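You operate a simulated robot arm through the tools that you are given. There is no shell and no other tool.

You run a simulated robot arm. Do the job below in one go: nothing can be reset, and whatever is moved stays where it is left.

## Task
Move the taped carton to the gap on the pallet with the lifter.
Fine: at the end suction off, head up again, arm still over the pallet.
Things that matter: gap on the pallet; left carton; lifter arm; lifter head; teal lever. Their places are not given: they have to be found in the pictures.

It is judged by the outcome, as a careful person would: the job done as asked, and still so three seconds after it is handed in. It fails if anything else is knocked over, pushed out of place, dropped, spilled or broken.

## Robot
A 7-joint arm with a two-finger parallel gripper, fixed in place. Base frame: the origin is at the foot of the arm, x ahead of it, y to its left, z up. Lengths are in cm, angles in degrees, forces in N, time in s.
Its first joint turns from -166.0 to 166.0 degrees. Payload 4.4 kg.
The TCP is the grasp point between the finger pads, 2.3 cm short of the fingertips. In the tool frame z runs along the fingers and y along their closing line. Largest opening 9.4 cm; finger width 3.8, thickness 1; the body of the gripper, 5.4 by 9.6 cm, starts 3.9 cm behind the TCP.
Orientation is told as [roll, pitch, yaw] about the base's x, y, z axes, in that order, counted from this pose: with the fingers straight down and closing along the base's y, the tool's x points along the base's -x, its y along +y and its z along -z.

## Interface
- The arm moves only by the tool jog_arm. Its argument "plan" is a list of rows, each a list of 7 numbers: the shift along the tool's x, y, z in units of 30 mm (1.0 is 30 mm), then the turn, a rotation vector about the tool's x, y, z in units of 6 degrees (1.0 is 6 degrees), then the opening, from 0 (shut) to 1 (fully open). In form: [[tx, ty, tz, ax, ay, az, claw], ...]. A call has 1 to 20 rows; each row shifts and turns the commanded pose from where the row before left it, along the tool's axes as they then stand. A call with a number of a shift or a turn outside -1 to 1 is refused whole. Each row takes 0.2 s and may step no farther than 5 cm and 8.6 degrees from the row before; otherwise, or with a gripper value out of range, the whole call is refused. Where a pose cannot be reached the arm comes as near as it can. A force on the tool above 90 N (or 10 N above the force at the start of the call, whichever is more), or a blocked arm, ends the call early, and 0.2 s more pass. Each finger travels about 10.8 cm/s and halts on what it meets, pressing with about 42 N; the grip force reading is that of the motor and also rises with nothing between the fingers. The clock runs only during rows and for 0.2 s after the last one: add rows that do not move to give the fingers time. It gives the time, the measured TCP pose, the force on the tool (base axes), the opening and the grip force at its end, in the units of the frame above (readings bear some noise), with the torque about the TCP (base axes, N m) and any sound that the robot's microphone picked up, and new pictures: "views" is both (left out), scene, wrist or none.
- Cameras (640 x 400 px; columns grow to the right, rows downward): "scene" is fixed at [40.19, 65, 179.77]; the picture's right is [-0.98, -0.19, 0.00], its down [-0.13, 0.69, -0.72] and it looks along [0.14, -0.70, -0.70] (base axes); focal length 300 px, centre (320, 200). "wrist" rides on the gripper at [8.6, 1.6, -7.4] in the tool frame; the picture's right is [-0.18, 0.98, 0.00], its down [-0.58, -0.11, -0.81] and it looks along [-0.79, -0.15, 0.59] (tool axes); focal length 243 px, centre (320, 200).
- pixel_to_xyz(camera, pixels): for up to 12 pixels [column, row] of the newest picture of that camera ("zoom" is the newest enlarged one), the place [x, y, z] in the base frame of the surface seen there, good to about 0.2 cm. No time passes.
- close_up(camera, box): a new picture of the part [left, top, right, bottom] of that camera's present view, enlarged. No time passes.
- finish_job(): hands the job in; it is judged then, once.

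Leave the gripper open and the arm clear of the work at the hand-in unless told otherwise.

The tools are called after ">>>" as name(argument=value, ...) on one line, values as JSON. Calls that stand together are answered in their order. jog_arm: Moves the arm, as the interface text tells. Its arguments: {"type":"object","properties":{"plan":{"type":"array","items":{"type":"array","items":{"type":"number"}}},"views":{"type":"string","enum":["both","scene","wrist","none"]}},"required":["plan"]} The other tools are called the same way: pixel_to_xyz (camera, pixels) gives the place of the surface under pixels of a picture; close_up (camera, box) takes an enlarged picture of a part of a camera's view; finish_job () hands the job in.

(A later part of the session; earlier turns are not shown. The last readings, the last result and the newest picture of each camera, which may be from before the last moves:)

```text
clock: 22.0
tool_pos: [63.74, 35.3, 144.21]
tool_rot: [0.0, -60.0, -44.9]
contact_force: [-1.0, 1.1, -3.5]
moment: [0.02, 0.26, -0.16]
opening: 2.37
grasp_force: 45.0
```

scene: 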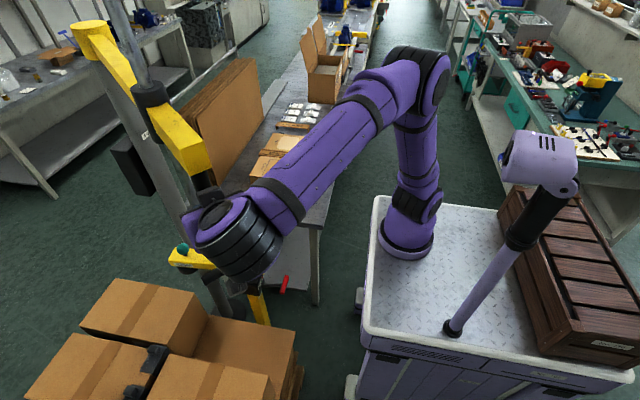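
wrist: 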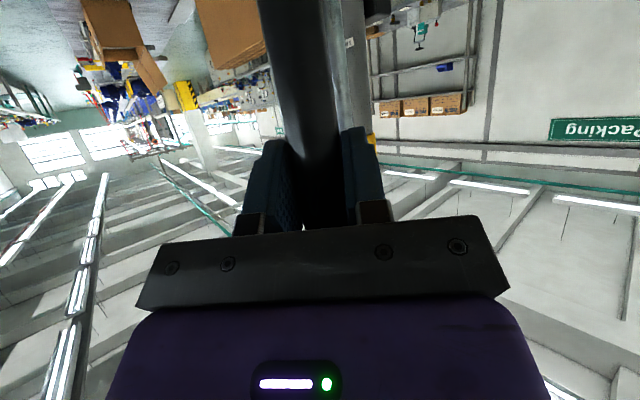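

The jib swings freely and the forces are only a few newtons. I'll go on along the arc of 61.5 cm radius about the column, slowly turning the tool to keep the wrist away from the base.

>>> jog_arm(plan=[[-0.041, -0.801, 0.071, 0.281, 0, 0.162, 0], [-0.07, -0.793, 0.122, 0.281, 0, 0.162, 0], [-0.099, -0.78, 0.171, 0.281, 0, 0.162, 0], [-0.127, -0.764, 0.22, 0.281, 0, 0.162, 0], [-0.155, -0.743, 0.268, 0.281, 0, 0.162, 0], [-0.182, -0.718, 0.314, 0.281, 0, 0.162, 0], [-0.207, -0.69, 0.359, 0.281, 0, 0.162, 0], [-0.232, -0.658, 0.402, 0.281, 0, 0.162, 0], [-0.255, -0.622, 0.442, 0.281, 0, 0.162, 0]], views="both")

```text
clock: 24.0
tool_pos: [52.85, 16.37, 144.15]
tool_rot: [-0.1, -60.1, -62.4]
contact_force: [1.0, 0.1, 2.8]
moment: [0.73, 0.13, -0.41]
opening: 2.39
grasp_force: 44.8
```

scene: 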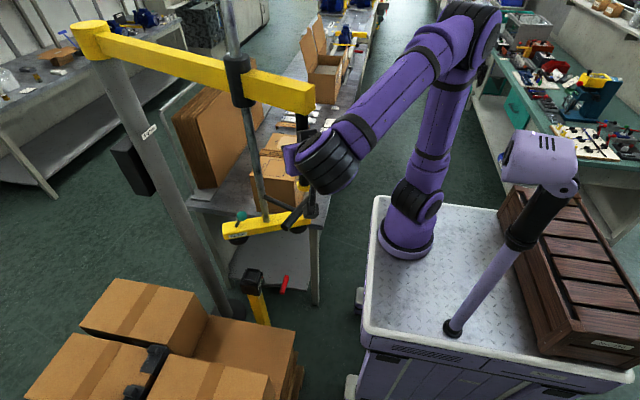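
wrist: 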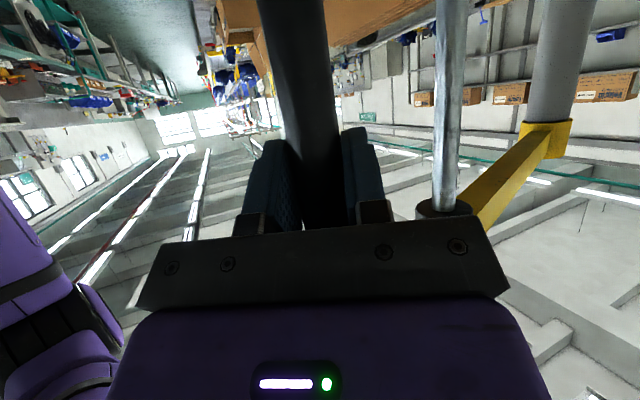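

The swing goes smoothly with forces under 3 N, and in the scene picture the head now hangs near (265,225). I'll carry on to the half-way point.

>>> jog_arm(plan=[[-0.278, -0.583, 0.481, 0.281, 0, 0.162, 0], [-0.298, -0.541, 0.516, 0.281, 0, 0.162, 0], [-0.317, -0.496, 0.549, 0.281, 0, 0.162, 0], [-0.334, -0.448, 0.579, 0.281, 0, 0.162, 0], [-0.35, -0.398, 0.606, 0.281, 0, 0.162, 0], [-0.364, -0.346, 0.629, 0.281, 0, 0.162, 0], [-0.375, -0.292, 0.65, 0.281, 0, 0.162, 0], [-0.385, -0.236, 0.666, 0.281, 0, 0.162, 0], [-0.392, -0.179, 0.68, 0.281, 0, 0.162, 0]], views="both")

```text
clock: 26.0
tool_pos: [48.99, -5.01, 144.05]
tool_rot: [-0.2, -60.0, -79.8]
contact_force: [-3.8, -0.2, -17.8]
moment: [0.89, -1.7, -0.24]
opening: 2.39
grasp_force: 45.1
```

scene: 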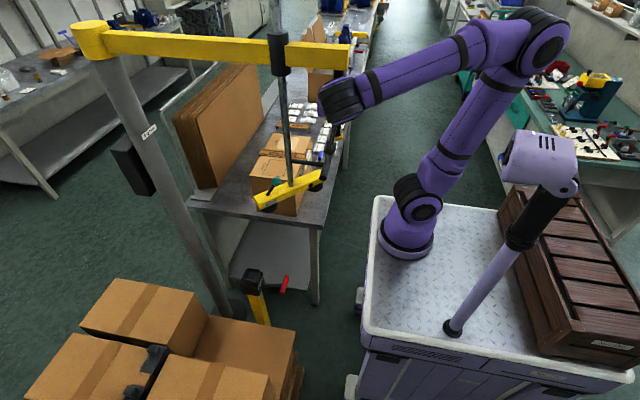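
wrist: 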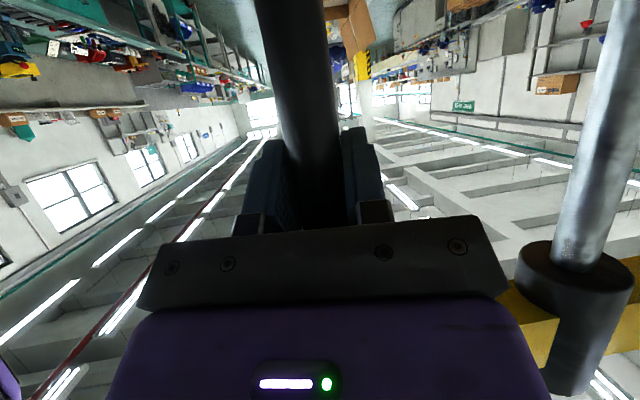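

The half-way point is reached, but there is a vertical force of -17.8 N on the tool. I'll ease the grip briefly to let any twist relax, then grip again.

>>> jog_arm(plan=[[0, 0, 0, 0, 0, 0, 0.38], [0, 0, 0, 0, 0, 0, 0.38]], views="none")

>>> jog_arm(plan=[[0, 0, 0, 0, 0, 0, 0], [0, 0, 0, 0, 0, 0, 0]], views="scene")

```text
clock: 26.6
tool_pos: [48.94, -4.97, 144.24]
tool_rot: [-0.2, -60.0, -79.8]
contact_force: [0.5, -0.8, -0.3]
moment: [0.02, 0.0, 0.04]
opening: 3.56
grasp_force: 0.1
```

```text
clock: 27.2
tool_pos: [49.02, -4.93, 144.18]
tool_rot: [0.0, -60.1, -79.8]
contact_force: [-0.2, -0.4, -2.1]
moment: [-0.25, -0.83, 0.01]
opening: 2.38
grasp_force: 45.5
```

scene: 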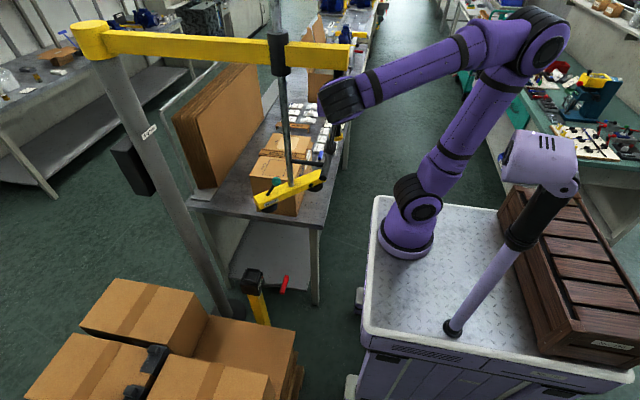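

The forces vanished when loosened, so it was only grip friction. I'll continue the second half of the swing towards the bench.

>>> jog_arm(plan=[[-0.395, -0.12, 0.684, -0.251, 0, -0.145, 0], [-0.396, -0.113, 0.685, -0.251, 0, -0.145, 0], [-0.396, -0.106, 0.686, -0.251, 0, -0.145, 0], [-0.396, -0.1, 0.687, -0.251, 0, -0.145, 0], [-0.397, -0.093, 0.687, -0.251, 0, -0.145, 0], [-0.397, -0.086, 0.688, -0.251, 0, -0.145, 0], [-0.398, -0.079, 0.689, -0.251, 0, -0.145, 0], [-0.398, -0.072, 0.689, -0.251, 0, -0.145, 0], [-0.398, -0.066, 0.69, -0.251, 0, -0.145, 0], [-0.398, -0.059, 0.69, -0.251, 0, -0.145, 0]], views="both")

```text
clock: 29.4
tool_pos: [53.66, -28.4, 144.17]
tool_rot: [0.0, -60.2, -62.6]
contact_force: [-12.8, -4.4, 20.1]
moment: [0.08, 0.29, -0.38]
opening: 2.39
grasp_force: 45.3
```

scene: 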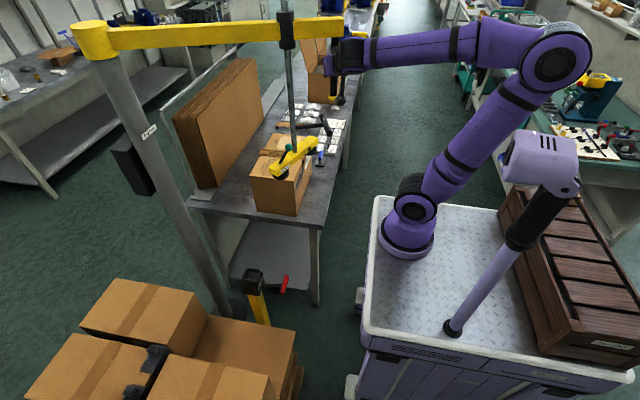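
wrist: 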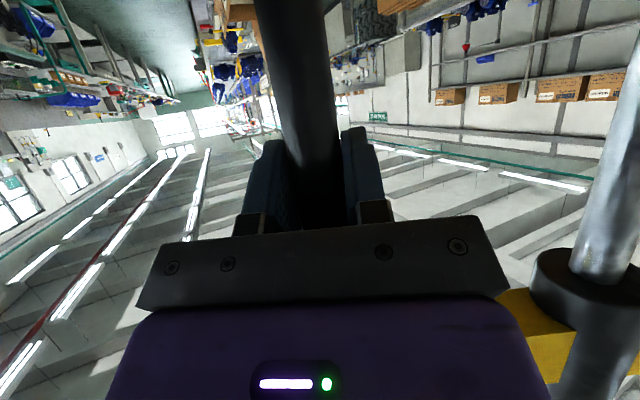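

The head is coming over the carton with forces around 20 N, mostly grip friction. I'll finish the last 22° of the swing.

>>> jog_arm(plan=[[-0.399, -0.052, 0.69, -0.251, 0, -0.145, 0], [-0.399, -0.045, 0.691, -0.251, 0, -0.145, 0], [-0.399, -0.038, 0.691, -0.251, 0, -0.145, 0], [-0.399, -0.032, 0.691, -0.251, 0, -0.145, 0], [-0.399, -0.025, 0.692, -0.251, 0, -0.145, 0], [-0.399, -0.018, 0.692, -0.251, 0, -0.145, 0], [-0.399, -0.011, 0.692, -0.251, 0, -0.145, 0], [-0.399, -0.004, 0.692, -0.251, 0, -0.145, 0]], views="both")

```text
clock: 31.2
tool_pos: [63.47, -45.0, 144.18]
tool_rot: [0.0, -59.9, -48.9]
contact_force: [-23.6, -17.9, 6.7]
moment: [-0.95, -0.57, -0.21]
opening: 2.39
grasp_force: 45.1
```

scene: 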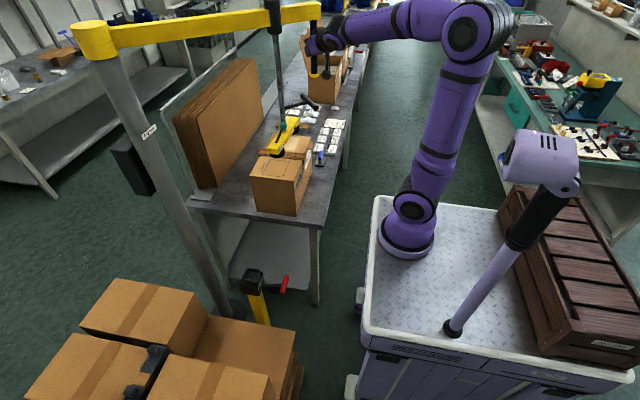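
wrist: 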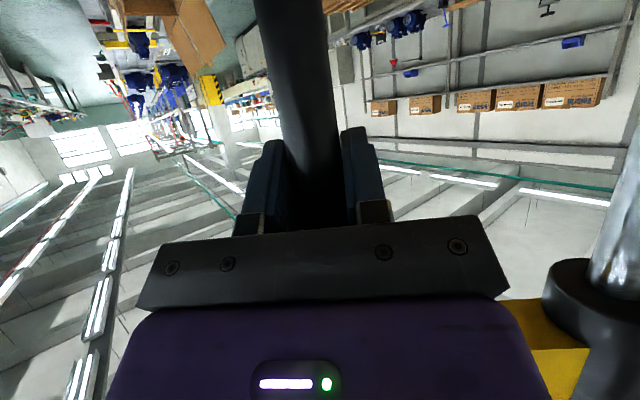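

The tool is being pushed outward by about 30 N, so my arc radius was slightly small. A circle through the three known tube positions gives the column axis at (111.7, -5.4) with radius 62.8, which agrees with the pictures. I'll relax and re-grip before finishing.

>>> jog_arm(plan=[[0, 0, 0, 0, 0, 0, 0.38], [0, 0, 0, 0, 0, 0, 0.38]], views="both")

>>> jog_arm(plan=[[0, 0, 0, 0, 0, 0, 0], [0, 0, 0, 0, 0, 0, 0]], views="none")

```text
clock: 31.8
tool_pos: [63.95, -44.63, 144.17]
tool_rot: [-0.1, -60.0, -48.4]
contact_force: [-0.2, 0.4, -0.3]
moment: [0.0, -0.01, -0.02]
opening: 3.56
grasp_force: 0.2
```

scene: 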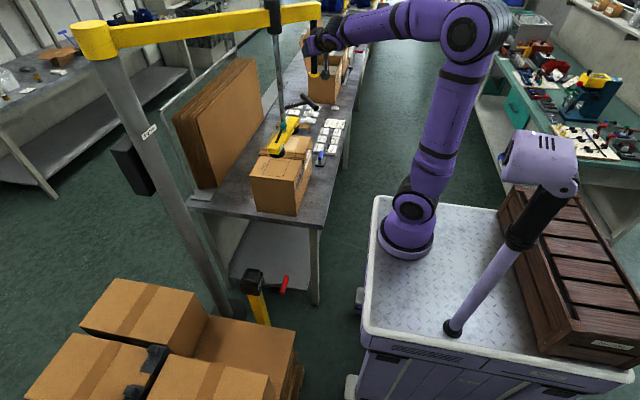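
wrist: 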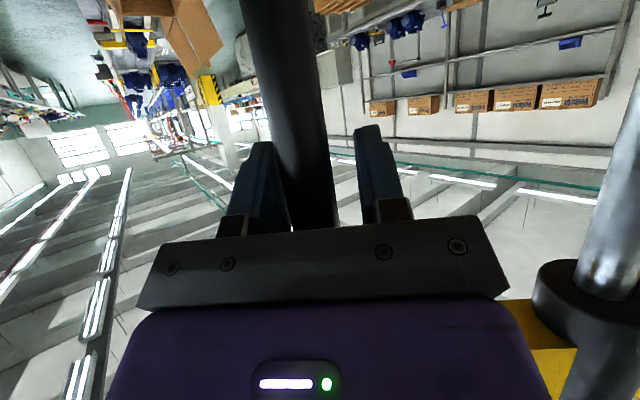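

```text
clock: 32.4
tool_pos: [63.53, -45.02, 144.14]
tool_rot: [0.0, -59.8, -48.8]
contact_force: [-17.2, -13.9, -4.2]
moment: [0.19, -0.26, -0.33]
opening: 2.41
grasp_force: 44.9
```

The tube's true path has radius 62.2 about (111.15, -5.1), so about 5° remain. I'll do them with a small outward correction to remove the strain.

>>> jog_arm(plan=[[-0.305, -0.07, 0.528, 0, 0, 0, 0], [-0.305, -0.056, 0.528, 0, 0, 0, 0], [-0.305, -0.04, 0.528, 0, 0, 0, 0], [0, 0, 0, 0, 0, 0, 0]], views="both")

```text
clock: 33.4
tool_pos: [67.13, -48.91, 144.12]
tool_rot: [-0.1, -59.9, -48.3]
contact_force: [-0.9, -2.8, -10.7]
moment: [0.1, -1.55, 0.28]
opening: 2.38
grasp_force: 44.7
```

scene: 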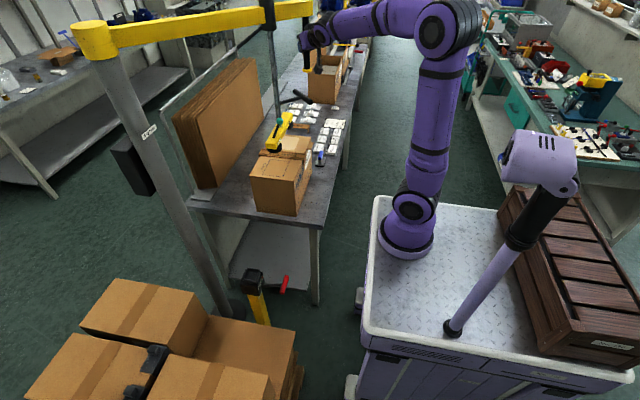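
wrist: 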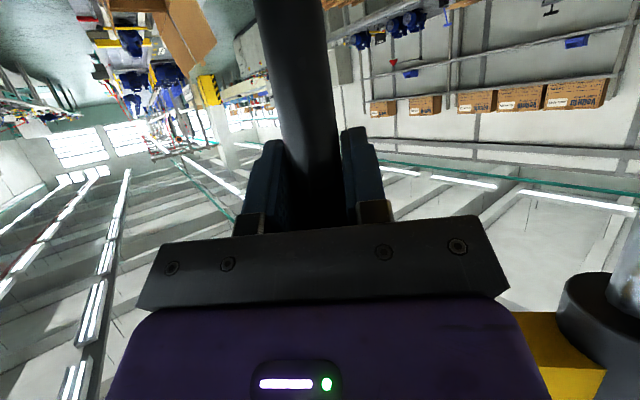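

The jib is near 225°. I'll check how the head sits over the carton by enlarging that area and measuring.

>>> close_up(camera="scene", box=[230, 80, 340, 220])

>>> pixel_to_xyz(camera="scene", pixels=[[267, 146], [281, 150], [284, 115], [293, 117], [274, 140], [280, 128], [278, 125], [277, 100], [300, 95], [290, 100], [310, 97], [275, 148]])

```text
2.86 times, centred on (285, 150) of scene
```

zoom: 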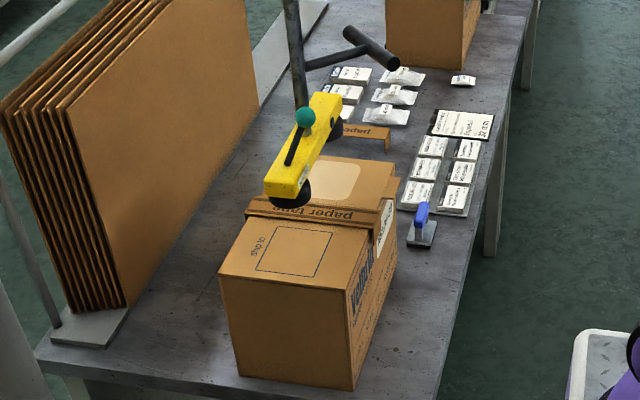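

```text
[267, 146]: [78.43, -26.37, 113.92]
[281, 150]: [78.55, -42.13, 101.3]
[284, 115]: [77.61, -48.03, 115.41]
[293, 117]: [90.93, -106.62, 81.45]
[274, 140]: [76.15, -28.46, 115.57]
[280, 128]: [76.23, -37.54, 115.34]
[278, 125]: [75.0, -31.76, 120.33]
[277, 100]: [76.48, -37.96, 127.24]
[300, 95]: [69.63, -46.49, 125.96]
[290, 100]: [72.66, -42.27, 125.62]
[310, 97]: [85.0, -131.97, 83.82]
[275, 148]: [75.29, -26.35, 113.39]
```

I'll measure the beam's top corners in this enlarged picture to see its angle and centre relative to the carton.

>>> pixel_to_xyz(camera="zoom", pixels=[[267, 178], [298, 186], [314, 96], [339, 100], [304, 118], [290, 160], [301, 60], [350, 32], [395, 62], [220, 272], [353, 290], [246, 210]])

>>> pixel_to_xyz(camera="zoom", pixels=[[318, 158], [398, 170], [380, 235], [255, 218], [290, 195], [335, 125], [305, 112], [284, 155], [270, 200], [350, 385], [230, 370], [300, 345]])

```text
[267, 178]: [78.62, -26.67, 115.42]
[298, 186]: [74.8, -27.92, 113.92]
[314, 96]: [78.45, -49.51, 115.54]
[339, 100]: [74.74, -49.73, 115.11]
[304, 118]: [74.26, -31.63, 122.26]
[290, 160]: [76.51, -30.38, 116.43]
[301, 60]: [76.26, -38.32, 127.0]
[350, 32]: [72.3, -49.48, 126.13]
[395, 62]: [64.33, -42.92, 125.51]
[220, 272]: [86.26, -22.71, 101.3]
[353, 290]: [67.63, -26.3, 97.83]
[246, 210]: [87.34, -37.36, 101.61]
```

```text
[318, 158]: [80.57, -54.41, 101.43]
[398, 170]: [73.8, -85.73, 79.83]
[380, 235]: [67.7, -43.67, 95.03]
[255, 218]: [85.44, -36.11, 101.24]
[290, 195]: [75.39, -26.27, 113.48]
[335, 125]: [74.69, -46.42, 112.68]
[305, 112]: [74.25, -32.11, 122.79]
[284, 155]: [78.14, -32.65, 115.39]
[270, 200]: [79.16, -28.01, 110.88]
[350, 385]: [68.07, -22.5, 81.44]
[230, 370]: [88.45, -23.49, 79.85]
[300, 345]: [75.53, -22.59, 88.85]
```

The beam is parallel to the carton within 0.4° and centred on it, with its centre at (76.65, -38.3) against the carton's (76.9, -38.4). I'll let go of the tube, back straight off, and roll the tool by -90° so the fingers can close above and below the T-bar's stem.

>>> jog_arm(plan=[[0, 0, 0, 0, 0, 0, 1], [0, 0, 0, 0, 0, 0, 1], [0, 0, 0, 0, 0, 0, 1], [0.467, 0, -0.808, 0, 0, 0, 1], [0.467, 0, -0.808, 0, 0, 0, 1], [0.467, 0, -0.808, 0, 0, 0, 1], [0.467, 0, -0.808, 0, 0, 0, 1], [0.467, 0, -0.808, 0, 0, 0, 1]], views="wrist")

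>>> jog_arm(plan=[[0, 0, 0, 0, 0, -1, 1], [0, 0, 0, 0, 0, -1, 1], [0, 0, 0, 0, 0, -1, 1], [0, 0, 0, 0, 0, -1, 1], [0, 0, 0, 0, 0, -1, 1], [0, 0, 0, 0, 0, -1, 1], [0, 0, 0, 0, 0, -1, 1], [0, 0, 0, 0, 0, -1, 1], [0, 0, 0, 0, 0, -1, 1], [0, 0, 0, 0, 0, -1, 1], [0, 0, 0, 0, 0, -1, 1], [0, 0, 0, 0, 0, -1, 1], [0, 0, 0, 0, 0, -1, 1], [0, 0, 0, 0, 0, -1, 1], [0, 0, 0, 0, 0, -1, 1]], views="both")

```text
clock: 35.2
tool_pos: [57.76, -38.81, 143.95]
tool_rot: [-0.2, -60.0, -48.5]
contact_force: [0.4, -0.7, -0.8]
moment: [0.02, 0.03, -0.01]
opening: 9.41
grasp_force: 0.2
```

wrist: 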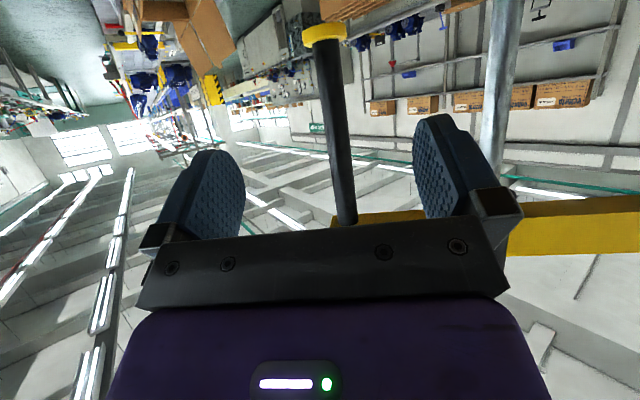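

```text
clock: 38.4
tool_pos: [57.84, -38.62, 144.14]
tool_rot: [-60.1, 0.1, 41.2]
contact_force: [0.4, 0.0, -0.5]
moment: [-0.02, 0.0, 0.03]
opening: 9.4
grasp_force: 0.1
```

scene: 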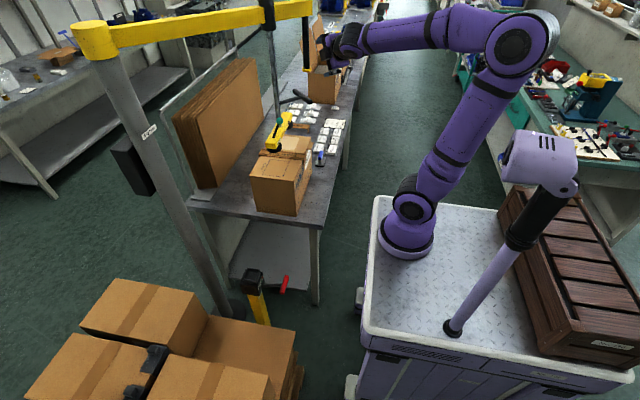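
wrist: 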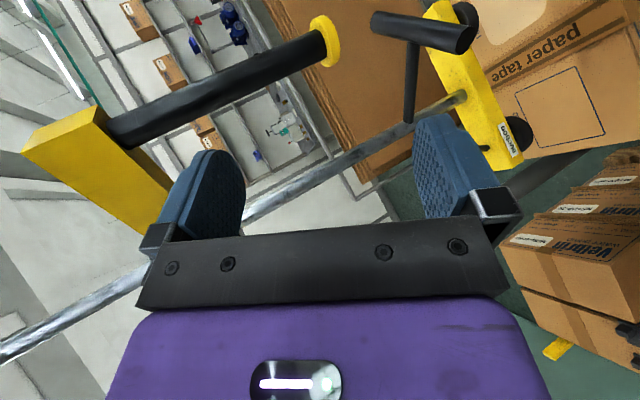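

The roll worked. The T-bar is at about (420,30), its stem at (411,85), and the head's rod runs diagonally. I'll measure them.

>>> pixel_to_xyz(camera="wrist", pixels=[[412, 60], [411, 85], [409, 110], [380, 20], [460, 38], [420, 30], [440, 105], [455, 98], [325, 40], [405, 120], [420, 118], [515, 130]])

>>> close_up(camera="wrist", box=[360, 0, 520, 180])

```text
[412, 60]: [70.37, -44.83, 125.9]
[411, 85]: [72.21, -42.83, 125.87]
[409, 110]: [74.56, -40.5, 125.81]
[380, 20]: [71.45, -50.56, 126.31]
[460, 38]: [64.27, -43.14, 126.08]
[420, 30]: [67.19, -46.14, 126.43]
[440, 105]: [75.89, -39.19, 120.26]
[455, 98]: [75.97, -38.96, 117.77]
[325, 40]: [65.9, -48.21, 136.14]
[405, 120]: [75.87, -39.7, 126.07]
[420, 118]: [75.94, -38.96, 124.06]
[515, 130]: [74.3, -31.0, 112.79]
```

```text
2.22 times, centred on (440, 90) of wrist
```

zoom: 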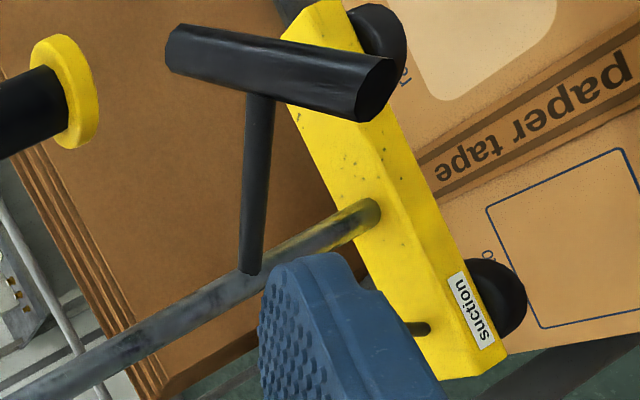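

The stem is at about (72.3, -42.7, 125.3), with free length between rod and bar. With this roll the camera would pass close to the bar's end, so I'll roll the other way by 180°. That puts the camera on the column side.

>>> jog_arm(plan=[[0, 0, 0, 0, 0, 1, 1], [0, 0, 0, 0, 0, 1, 1], [0, 0, 0, 0, 0, 1, 1], [0, 0, 0, 0, 0, 1, 1], [0, 0, 0, 0, 0, 1, 1], [0, 0, 0, 0, 0, 1, 1], [0, 0, 0, 0, 0, 1, 1], [0, 0, 0, 0, 0, 1, 1], [0, 0, 0, 0, 0, 1, 1], [0, 0, 0, 0, 0, 1, 1], [0, 0, 0, 0, 0, 1, 1], [0, 0, 0, 0, 0, 1, 1], [0, 0, 0, 0, 0, 1, 1], [0, 0, 0, 0, 0, 1, 1], [0, 0, 0, 0, 0, 1, 1]], views="none")

>>> jog_arm(plan=[[0, 0, 0, 0, 0, 1, 1], [0, 0, 0, 0, 0, 1, 1], [0, 0, 0, 0, 0, 1, 1], [0, 0, 0, 0, 0, 1, 1], [0, 0, 0, 0, 0, 1, 1], [0, 0, 0, 0, 0, 1, 1], [0, 0, 0, 0, 0, 1, 1], [0, 0, 0, 0, 0, 1, 1], [0, 0, 0, 0, 0, 1, 1], [0, 0, 0, 0, 0, 1, 1], [0, 0, 0, 0, 0, 1, 1], [0, 0, 0, 0, 0, 1, 1], [0, 0, 0, 0, 0, 1, 1], [0, 0, 0, 0, 0, 1, 1], [0, 0, 0, 0, 0, 1, 1]], views="both")

```text
clock: 41.6
tool_pos: [57.8, -38.66, 144.19]
tool_rot: [0.0, -59.9, -48.7]
contact_force: [-0.4, -0.3, 0.2]
moment: [0.04, -0.01, -0.01]
opening: 9.38
grasp_force: 0.1
```

```text
clock: 44.8
tool_pos: [57.74, -38.65, 144.2]
tool_rot: [60.0, 0.0, -138.8]
contact_force: [-0.4, -0.3, -0.2]
moment: [0.04, -0.01, -0.02]
opening: 9.42
grasp_force: 0.1
```

scene: 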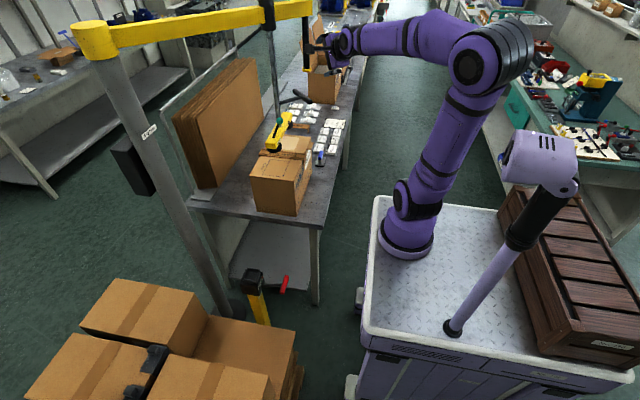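
wrist: 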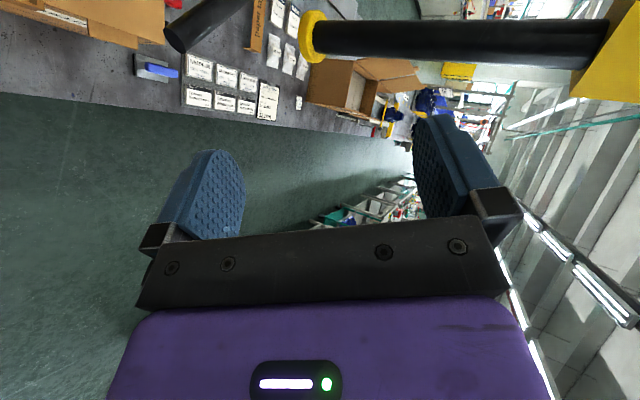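

Good, both rolls are possible. Now I'll move to a point 10 cm short of the stem along the finger axis, about (66.6, -36.2, 130.2), and look.

>>> jog_arm(plan=[[0.551, -0.675, 0.697, 0, 0, 0, 1], [0.551, -0.675, 0.697, 0, 0, 0, 1], [0.551, -0.675, 0.697, 0, 0, 0, 1], [0.551, -0.675, 0.697, 0, 0, 0, 1], [0.551, -0.675, 0.697, 0, 0, 0, 1]], views="both")

```text
clock: 46.0
tool_pos: [66.23, -36.39, 129.92]
tool_rot: [60.0, 0.1, -138.8]
contact_force: [-0.1, 0.1, 0.0]
moment: [-0.04, 0.01, -0.03]
opening: 9.41
grasp_force: 0.0
```

scene: 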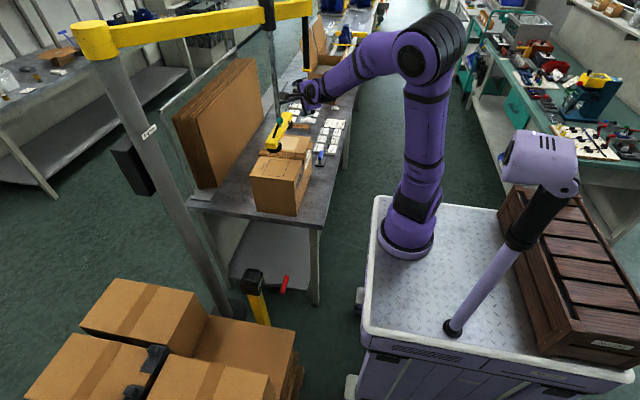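
wrist: 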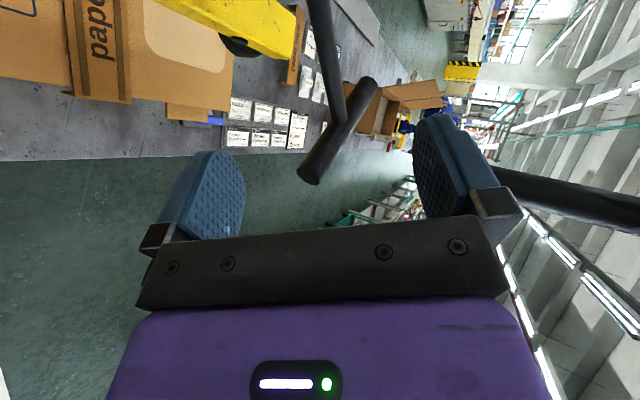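

The stem lies straight ahead between the fingers, near (335,90). I'll advance about 10 cm and close on it.

>>> jog_arm(plan=[[0.034, 0.031, 0.823, 0, 0, 0, 1], [0.034, 0.031, 0.823, 0, 0, 0, 1], [0.034, 0.031, 0.823, 0, 0, 0, 1], [0.034, 0.031, 0.823, 0, 0, 0, 1], [0, 0, 0, 0, 0, 0, 1]], views="both")

```text
clock: 47.2
tool_pos: [72.73, -42.64, 125.51]
tool_rot: [60.0, -0.1, -138.7]
contact_force: [0.1, -0.7, 0.6]
moment: [0.02, -0.03, 0.0]
opening: 9.41
grasp_force: 0.1
```

scene: 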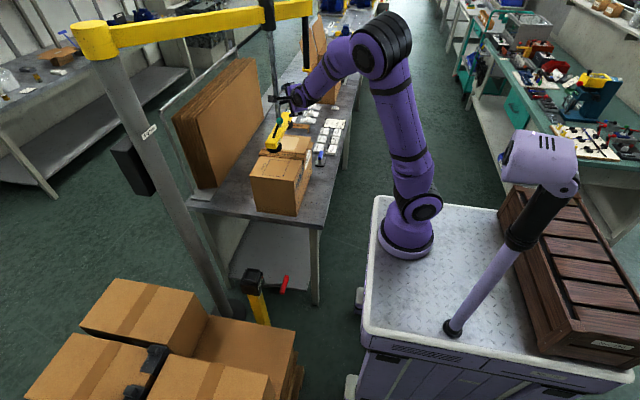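
wrist: 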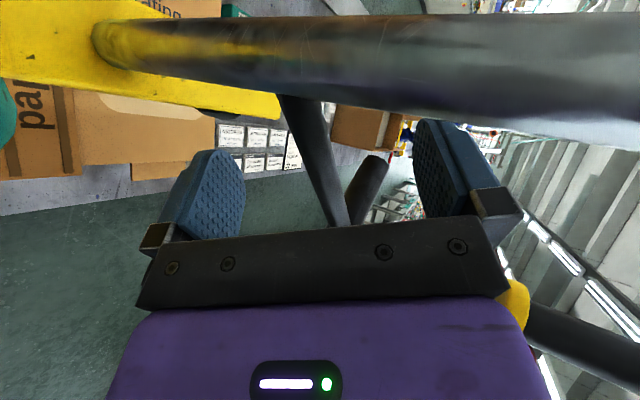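

The stem is between the open fingers with nothing touching. Closing on it now.

>>> jog_arm(plan=[[0, 0, 0, 0, 0, 0, 0.4], [0, 0, 0, 0, 0, 0, 0], [0, 0, 0, 0, 0, 0, 0], [0, 0, 0, 0, 0, 0, 0]], views="both")

```text
clock: 48.2
tool_pos: [72.66, -42.72, 125.38]
tool_rot: [60.0, 0.0, -138.6]
contact_force: [-1.4, -0.8, 4.8]
moment: [-1.3, 1.19, 0.74]
opening: 1.45
grasp_force: 44.7
```

scene: 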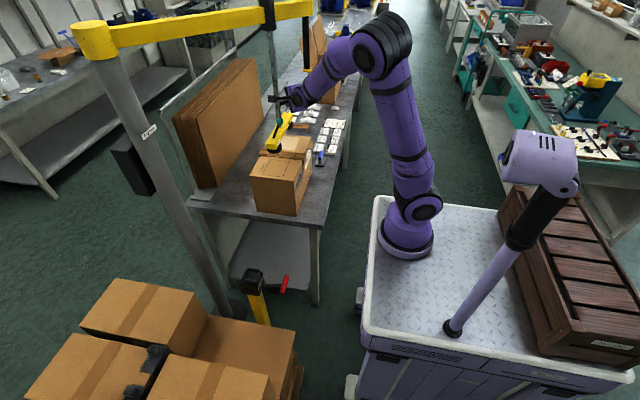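
wrist: 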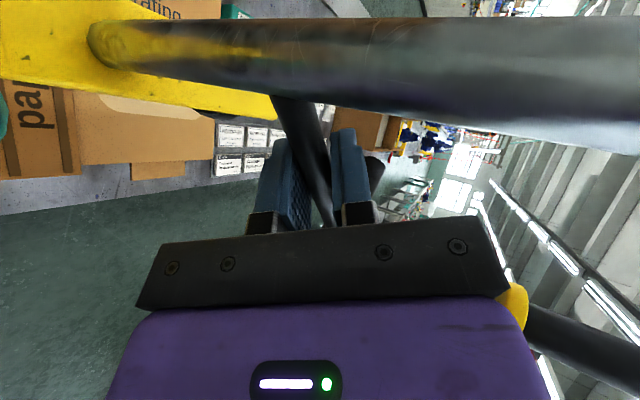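

The stem is held at an opening of 1.45 cm. I'll test the vertical motion by pulling down 2 cm.

>>> jog_arm(plan=[[0, -0.289, 0.167, 0, 0, 0, 0], [0, -0.289, 0.167, 0, 0, 0, 0], [0, 0, 0, 0, 0, 0, 0]], views="scene")

```text
clock: 49.0
tool_pos: [72.61, -42.68, 123.44]
tool_rot: [59.9, -0.2, -138.7]
contact_force: [-0.6, -1.6, 0.7]
moment: [-1.08, 1.11, 0.7]
opening: 1.45
grasp_force: 45.4
```

scene: 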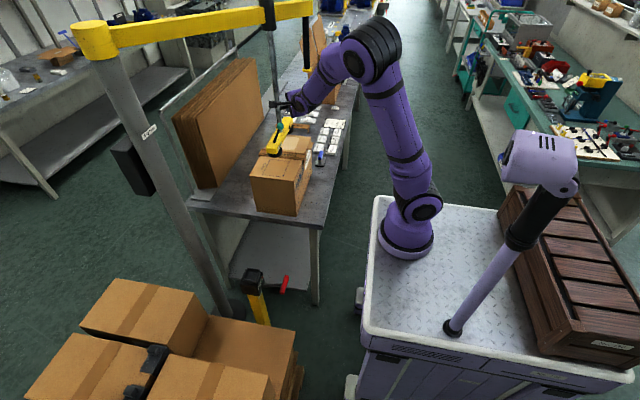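

The head moves almost without force, so it is balanced. The cups' undersides were near z≈110 and the carton's top is at 101.4, so I'll lower another 5 cm and look.

>>> jog_arm(plan=[[0, -0.289, 0.167, 0, 0, 0, 0], [0, -0.289, 0.167, 0, 0, 0, 0], [0, -0.289, 0.167, 0, 0, 0, 0], [0, -0.289, 0.167, 0, 0, 0, 0], [0, -0.289, 0.167, 0, 0, 0, 0], [0, 0, 0, 0, 0, 0, 0]], views="both")

>>> close_up(camera="scene", box=[240, 90, 330, 200])

```text
clock: 50.4
tool_pos: [72.61, -42.5, 118.44]
tool_rot: [59.8, 0.0, -138.7]
contact_force: [-6.2, -7.4, 0.2]
moment: [-1.16, 1.13, 0.53]
opening: 1.47
grasp_force: 44.8
```

scene: 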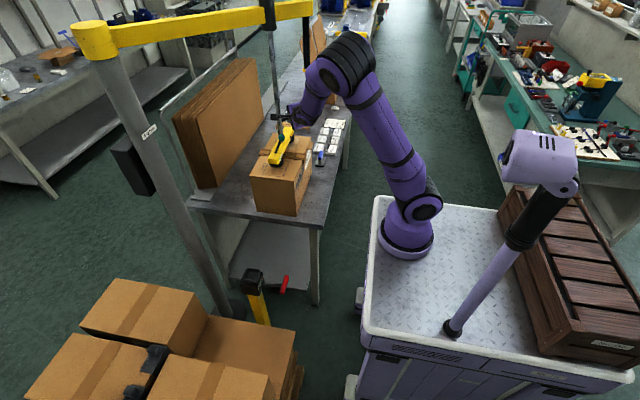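
wrist: 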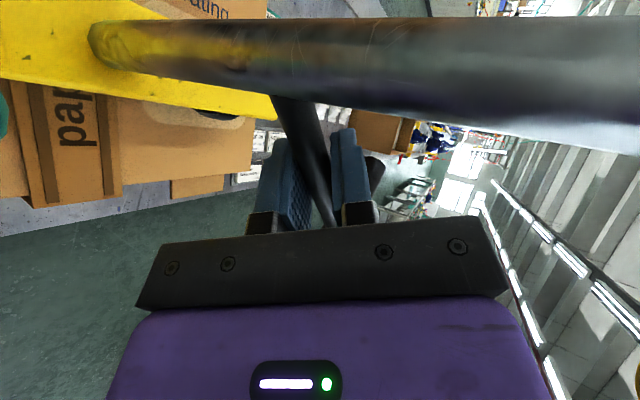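

```text
3.64 times, centred on (285, 145) of scene
```

zoom: 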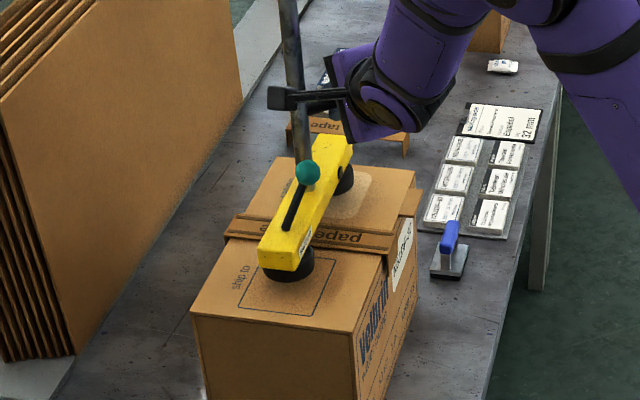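

The cups are now close above the carton's top. I'll measure the near cup's lower edge, then lower in small steps.

>>> pixel_to_xyz(camera="zoom", pixels=[[290, 270], [290, 279], [285, 290], [345, 185], [275, 225], [305, 175]])

>>> jog_arm(plan=[[0, -0.144, 0.083, 0, 0, 0, 0], [0, -0.144, 0.083, 0, 0, 0, 0], [0, 0, 0, 0, 0, 0, 0]], views="none")

```text
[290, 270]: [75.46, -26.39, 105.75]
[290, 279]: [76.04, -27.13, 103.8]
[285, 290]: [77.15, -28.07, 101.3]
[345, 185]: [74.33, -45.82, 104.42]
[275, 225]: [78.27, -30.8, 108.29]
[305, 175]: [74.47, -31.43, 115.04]
```

```text
clock: 51.2
tool_pos: [72.55, -42.46, 117.52]
tool_rot: [60.1, 0.0, -138.7]
contact_force: [-5.7, -7.8, 3.7]
moment: [-1.33, 1.21, 0.23]
opening: 1.43
grasp_force: 44.6
```

No contact yet. I'll go on in 3 mm steps.

>>> jog_arm(plan=[[0, -0.0866, 0.05, 0, 0, 0, 0], [0, -0.0866, 0.05, 0, 0, 0, 0], [0, -0.0866, 0.05, 0, 0, 0, 0], [0, 0, 0, 0, 0, 0, 0]], views="none")

>>> close_up(camera="scene", box=[255, 120, 305, 180])

```text
clock: 52.2
tool_pos: [72.57, -42.58, 116.7]
tool_rot: [60.0, -0.1, -138.7]
contact_force: [-9.8, -10.3, 3.7]
moment: [-1.08, 1.06, 0.71]
opening: 1.45
grasp_force: 45.0
```

```text
6.67 times, centred on (280, 150) of scene
```

zoom: 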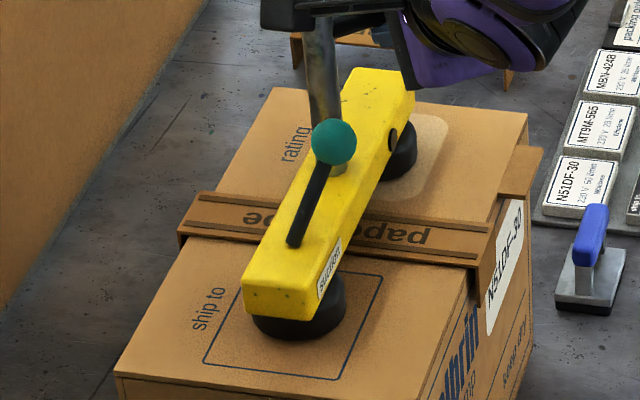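

I'll measure how close the cup's lower rim is to the carton's top now.

>>> pixel_to_xyz(camera="zoom", pixels=[[300, 325], [300, 335], [298, 345], [330, 325], [400, 175], [335, 140], [300, 235], [290, 275]])

```text
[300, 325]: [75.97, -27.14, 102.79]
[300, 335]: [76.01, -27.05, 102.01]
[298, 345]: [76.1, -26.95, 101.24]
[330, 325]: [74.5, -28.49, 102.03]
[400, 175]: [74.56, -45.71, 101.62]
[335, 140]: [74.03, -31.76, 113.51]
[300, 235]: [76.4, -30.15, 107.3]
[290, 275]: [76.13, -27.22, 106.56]
```

The gap is only a few millimetres. I'll lower 2 mm at a time until the vertical force shows contact.

>>> jog_arm(plan=[[0, -0.058, 0.033, 0, 0, 0, 0], [0, -0.058, 0.033, 0, 0, 0, 0], [0, 0, 0, 0, 0, 0, 0]], views="none")

```text
clock: 53.0
tool_pos: [72.51, -42.51, 116.64]
tool_rot: [60.4, 0.2, -138.6]
contact_force: [-11.8, -8.4, 48.7]
moment: [-1.42, 1.03, 0.42]
opening: 1.47
grasp_force: 44.9
```

The cups touched down, with 48.7 N upward at z=116.64. I'll ease up by 2.5 mm, open the fingers and draw back along the finger axis, so the head rests on the carton.

>>> jog_arm(plan=[[0, 0.072, -0.042, 0, 0, 0, 0], [0, 0, 0, 0, 0, 0, 0]], views="none")

>>> jog_arm(plan=[[0, 0, 0, 0, 0, 0, 1], [0, 0, 0, 0, 0, 0, 1], [0, 0, 0, 0, 0, 0, 1], [0, 0, -0.8, 0, 0, 0, 1], [0, 0, -1, 0, 0, 0, 1], [0, 0, -1, 0, 0, 0, 1], [0, 0, -1, 0, 0, 0, 1], [0, 0, -1, 0, 0, 0, 1]], views="both")

```text
clock: 53.6
tool_pos: [72.47, -42.42, 116.6]
tool_rot: [60.1, 0.0, -138.8]
contact_force: [-5.3, -14.7, 36.0]
moment: [-1.08, 0.93, 0.9]
opening: 1.47
grasp_force: 45.2
```

```text
clock: 55.4
tool_pos: [64.64, -33.01, 123.59]
tool_rot: [60.0, -0.2, -138.6]
contact_force: [0.7, -0.6, -0.1]
moment: [0.02, -0.03, -0.02]
opening: 9.4
grasp_force: 0.0
```

scene: 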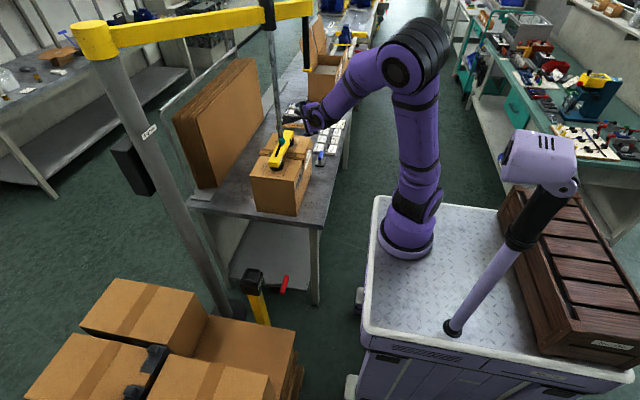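
wrist: 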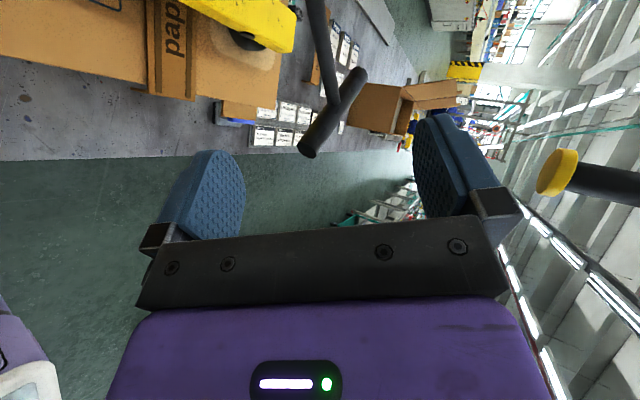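

The head stays down by itself. I'll roll the tool back to level, close the fingers for pushing, and make the tool more upright.

>>> jog_arm(plan=[[0, 0, -0.5, 0, 0, -1, 0], [0, 0, -0.5, 0, 0, -1, 0], [0, 0, 0, 0, 0, -1, 0], [0, 0, 0, 0, 0, -1, 0], [0, 0, 0, 0, 0, -1, 0], [0, 0, 0, 0, 0, -1, 0], [0, 0, 0, 0, 0, -1, 0], [0, 0, 0, 0, 0, -1, 0], [0, 0, 0, 0, 0, -1, 0], [0, 0, 0, 0, 0, -1, 0], [0, 0, 0, 0, 0, -1, 0], [0, 0, 0, 0, 0, -1, 0], [0, 0, 0, 0, 0, -1, 0], [0, 0, 0, 0, 0, -1, 0], [0, 0, 0, 0, 0, -1, 0]], views="none")

>>> jog_arm(plan=[[0, 0, 0, 0, 1, 0, 0], [0, 0, 0, 0, 1, 0, 0], [0, 0, 0, 0, 1, 0, 0], [0, 0, 0, 0, 1, 0, 0], [0, 0, 0, 0, 1, 0, 0], [0, 0, 0, 0, 1, 0, 0]], views="both")

```text
clock: 58.6
tool_pos: [62.71, -31.07, 125.13]
tool_rot: [-0.1, -60.0, -48.4]
contact_force: [-0.4, 0.2, 0.0]
moment: [-0.01, -0.04, 0.0]
opening: 0.0
grasp_force: 42.5
```

```text
clock: 60.0
tool_pos: [62.69, -30.92, 125.05]
tool_rot: [-0.1, -23.8, -48.7]
contact_force: [-0.6, 1.1, 0.5]
moment: [-0.03, 0.0, -0.01]
opening: 0.0
grasp_force: 42.1
```

scene: 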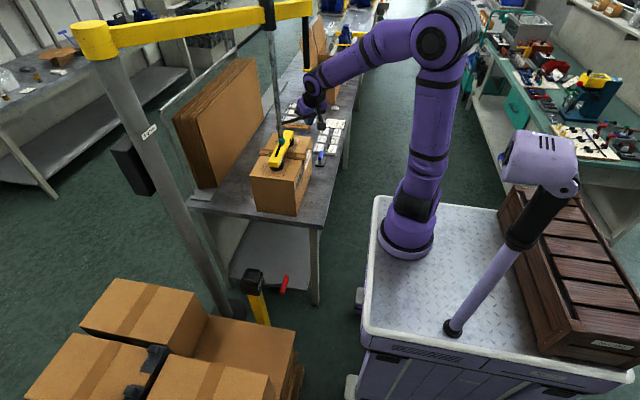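
wrist: 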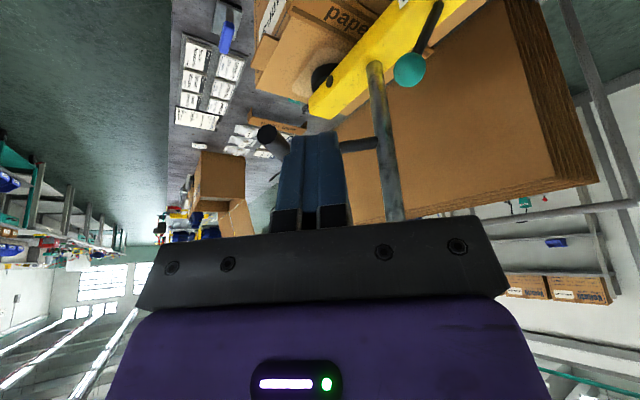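

The teal ball is at (408,70) in the wrist picture, with its stem rising from (435,15). I'll measure the ball, stem, beam and rod.

>>> pixel_to_xyz(camera="wrist", pixels=[[408, 70], [408, 57], [396, 72], [420, 78], [425, 40], [436, 12], [380, 100], [318, 115], [360, 60], [420, 10], [325, 78], [268, 138]])

>>> close_up(camera="wrist", box=[250, 0, 470, 150])

```text
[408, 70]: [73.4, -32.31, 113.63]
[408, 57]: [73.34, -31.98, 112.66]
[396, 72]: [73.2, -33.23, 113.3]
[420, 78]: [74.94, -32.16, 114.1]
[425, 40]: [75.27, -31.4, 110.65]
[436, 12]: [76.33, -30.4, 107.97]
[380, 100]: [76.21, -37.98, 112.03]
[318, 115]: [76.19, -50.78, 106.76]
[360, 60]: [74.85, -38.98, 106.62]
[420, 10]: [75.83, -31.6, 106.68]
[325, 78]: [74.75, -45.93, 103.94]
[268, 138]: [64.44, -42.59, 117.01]
```

```text
2.67 times, centred on (360, 75) of wrist
```

zoom: 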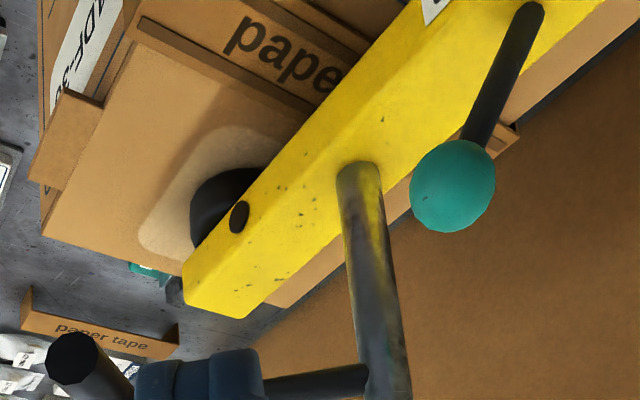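

The ball's centre is at about (74.45, -32.7, 112.75). I'll place the closed fingers on its outer side at about (71.45, -35.4), first above it and then down to z≈113.2, without touching it yet.

>>> jog_arm(plan=[[-0.458, 0.301, 0.848, 0, 0, 0, 0], [-0.458, 0.301, 0.848, 0, 0, 0, 0], [-0.458, 0.301, 0.848, 0, 0, 0, 0], [-0.458, 0.301, 0.848, 0, 0, 0, 0], [0.326, 0, 0.731, 0, 0, 0, 0], [0.326, 0, 0.731, 0, 0, 0, 0]], views="both")

>>> close_up(camera="wrist", box=[220, 0, 480, 220])

```text
clock: 61.4
tool_pos: [71.57, -35.85, 113.3]
tool_rot: [-0.1, -24.1, -48.7]
contact_force: [-0.3, -0.4, 1.0]
moment: [-0.04, 0.0, -0.01]
opening: 0.01
grasp_force: 41.5
```

scene: 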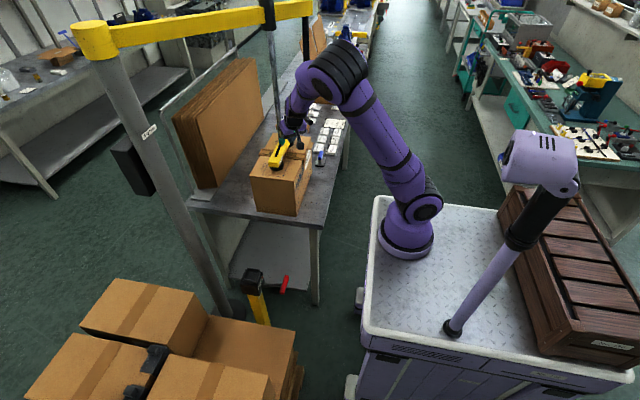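
wrist: 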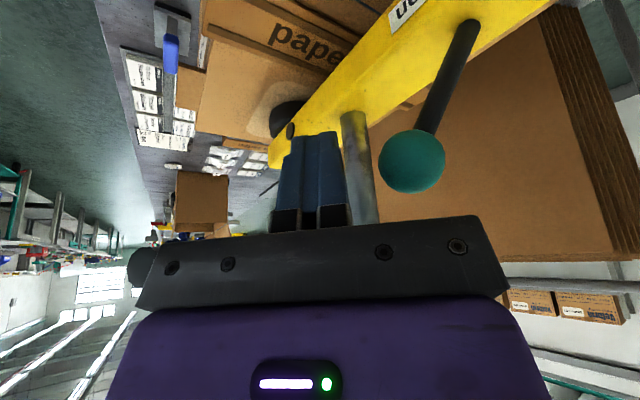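

```text
1.82 times, centred on (350, 110) of wrist
```

zoom: 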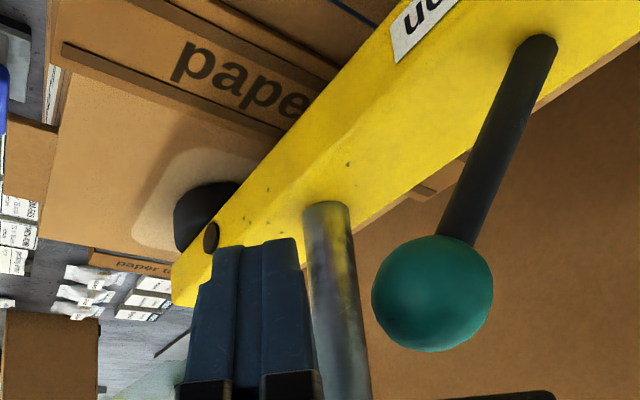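

The fingers stand beside the ball with the rod clear behind them. I'll check the ball's position against the finger before pushing.

>>> pixel_to_xyz(camera="wrist", pixels=[[412, 160], [384, 160], [440, 165], [410, 140], [315, 150], [338, 150], [340, 190], [440, 90], [465, 30], [355, 150]])

```text
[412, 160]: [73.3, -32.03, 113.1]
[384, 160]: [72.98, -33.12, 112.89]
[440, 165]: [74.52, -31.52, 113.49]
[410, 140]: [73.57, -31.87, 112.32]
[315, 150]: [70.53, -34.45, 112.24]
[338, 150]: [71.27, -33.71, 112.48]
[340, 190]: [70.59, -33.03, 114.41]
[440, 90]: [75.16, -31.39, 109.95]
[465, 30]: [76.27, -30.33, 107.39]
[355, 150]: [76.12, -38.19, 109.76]
```

The ball lies straight along the push direction, about 1.6 cm from the finger face. I'll push it inward towards the column, 5 cm at first.

>>> jog_arm(plan=[[0, 0.333, 0, 0, 0, 0, 0], [0, 0.333, 0, 0, 0, 0, 0], [0, 0.333, 0, 0, 0, 0, 0], [0, 0.333, 0, 0, 0, 0, 0], [0, 0.333, 0, 0, 0, 0, 0]], views="both")

```text
clock: 62.6
tool_pos: [75.24, -32.35, 113.41]
tool_rot: [-0.1, -24.0, -48.7]
contact_force: [-0.3, -0.5, 0.2]
moment: [-0.01, 0.02, 0.01]
opening: 0.0
grasp_force: 42.3
```

scene: 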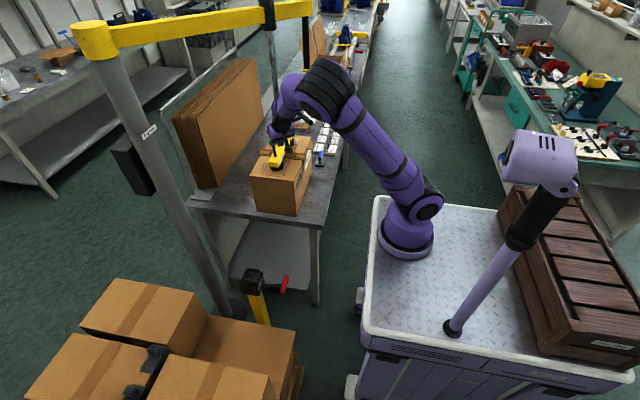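
wrist: 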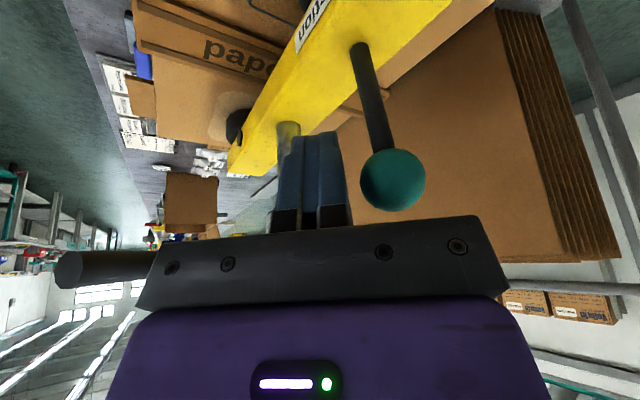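

The lever has followed and no force remains. I'll measure where the ball is now.

>>> pixel_to_xyz(camera="wrist", pixels=[[392, 178], [365, 178], [375, 110], [362, 55], [340, 170], [420, 180]])

>>> close_up(camera="wrist", box=[220, 0, 480, 220])

```text
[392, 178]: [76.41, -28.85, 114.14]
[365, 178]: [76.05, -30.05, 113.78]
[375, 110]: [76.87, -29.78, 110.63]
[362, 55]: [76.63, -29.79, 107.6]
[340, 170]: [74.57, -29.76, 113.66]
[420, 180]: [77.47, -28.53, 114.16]
```

```text
1.82 times, centred on (350, 110) of wrist
```

zoom: 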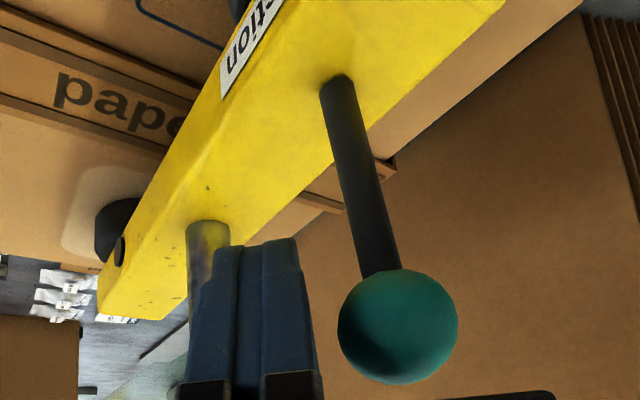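

The lever is near upright, just past the middle. I'll push another 3 cm so it goes fully over.

>>> jog_arm(plan=[[0, 0.333, 0, 0, 0, 0, 0], [0, 0.333, 0, 0, 0, 0, 0], [0, 0.333, 0, 0, 0, 0, 0]], views="wrist")

```text
clock: 63.4
tool_pos: [77.34, -30.46, 113.33]
tool_rot: [-0.2, -24.0, -48.8]
contact_force: [-0.8, 0.2, 0.2]
moment: [0.02, 0.01, 0.03]
opening: 0.01
grasp_force: 42.2
```

wrist: 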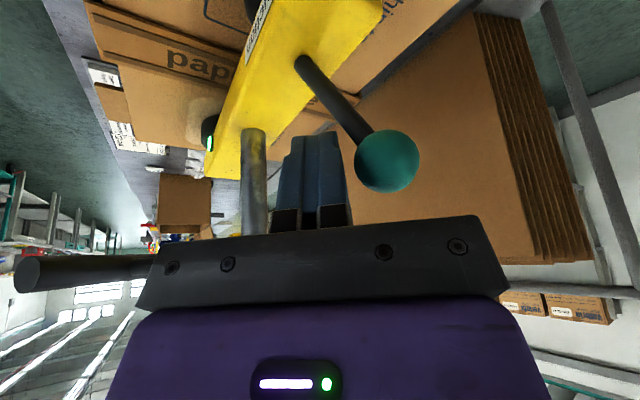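

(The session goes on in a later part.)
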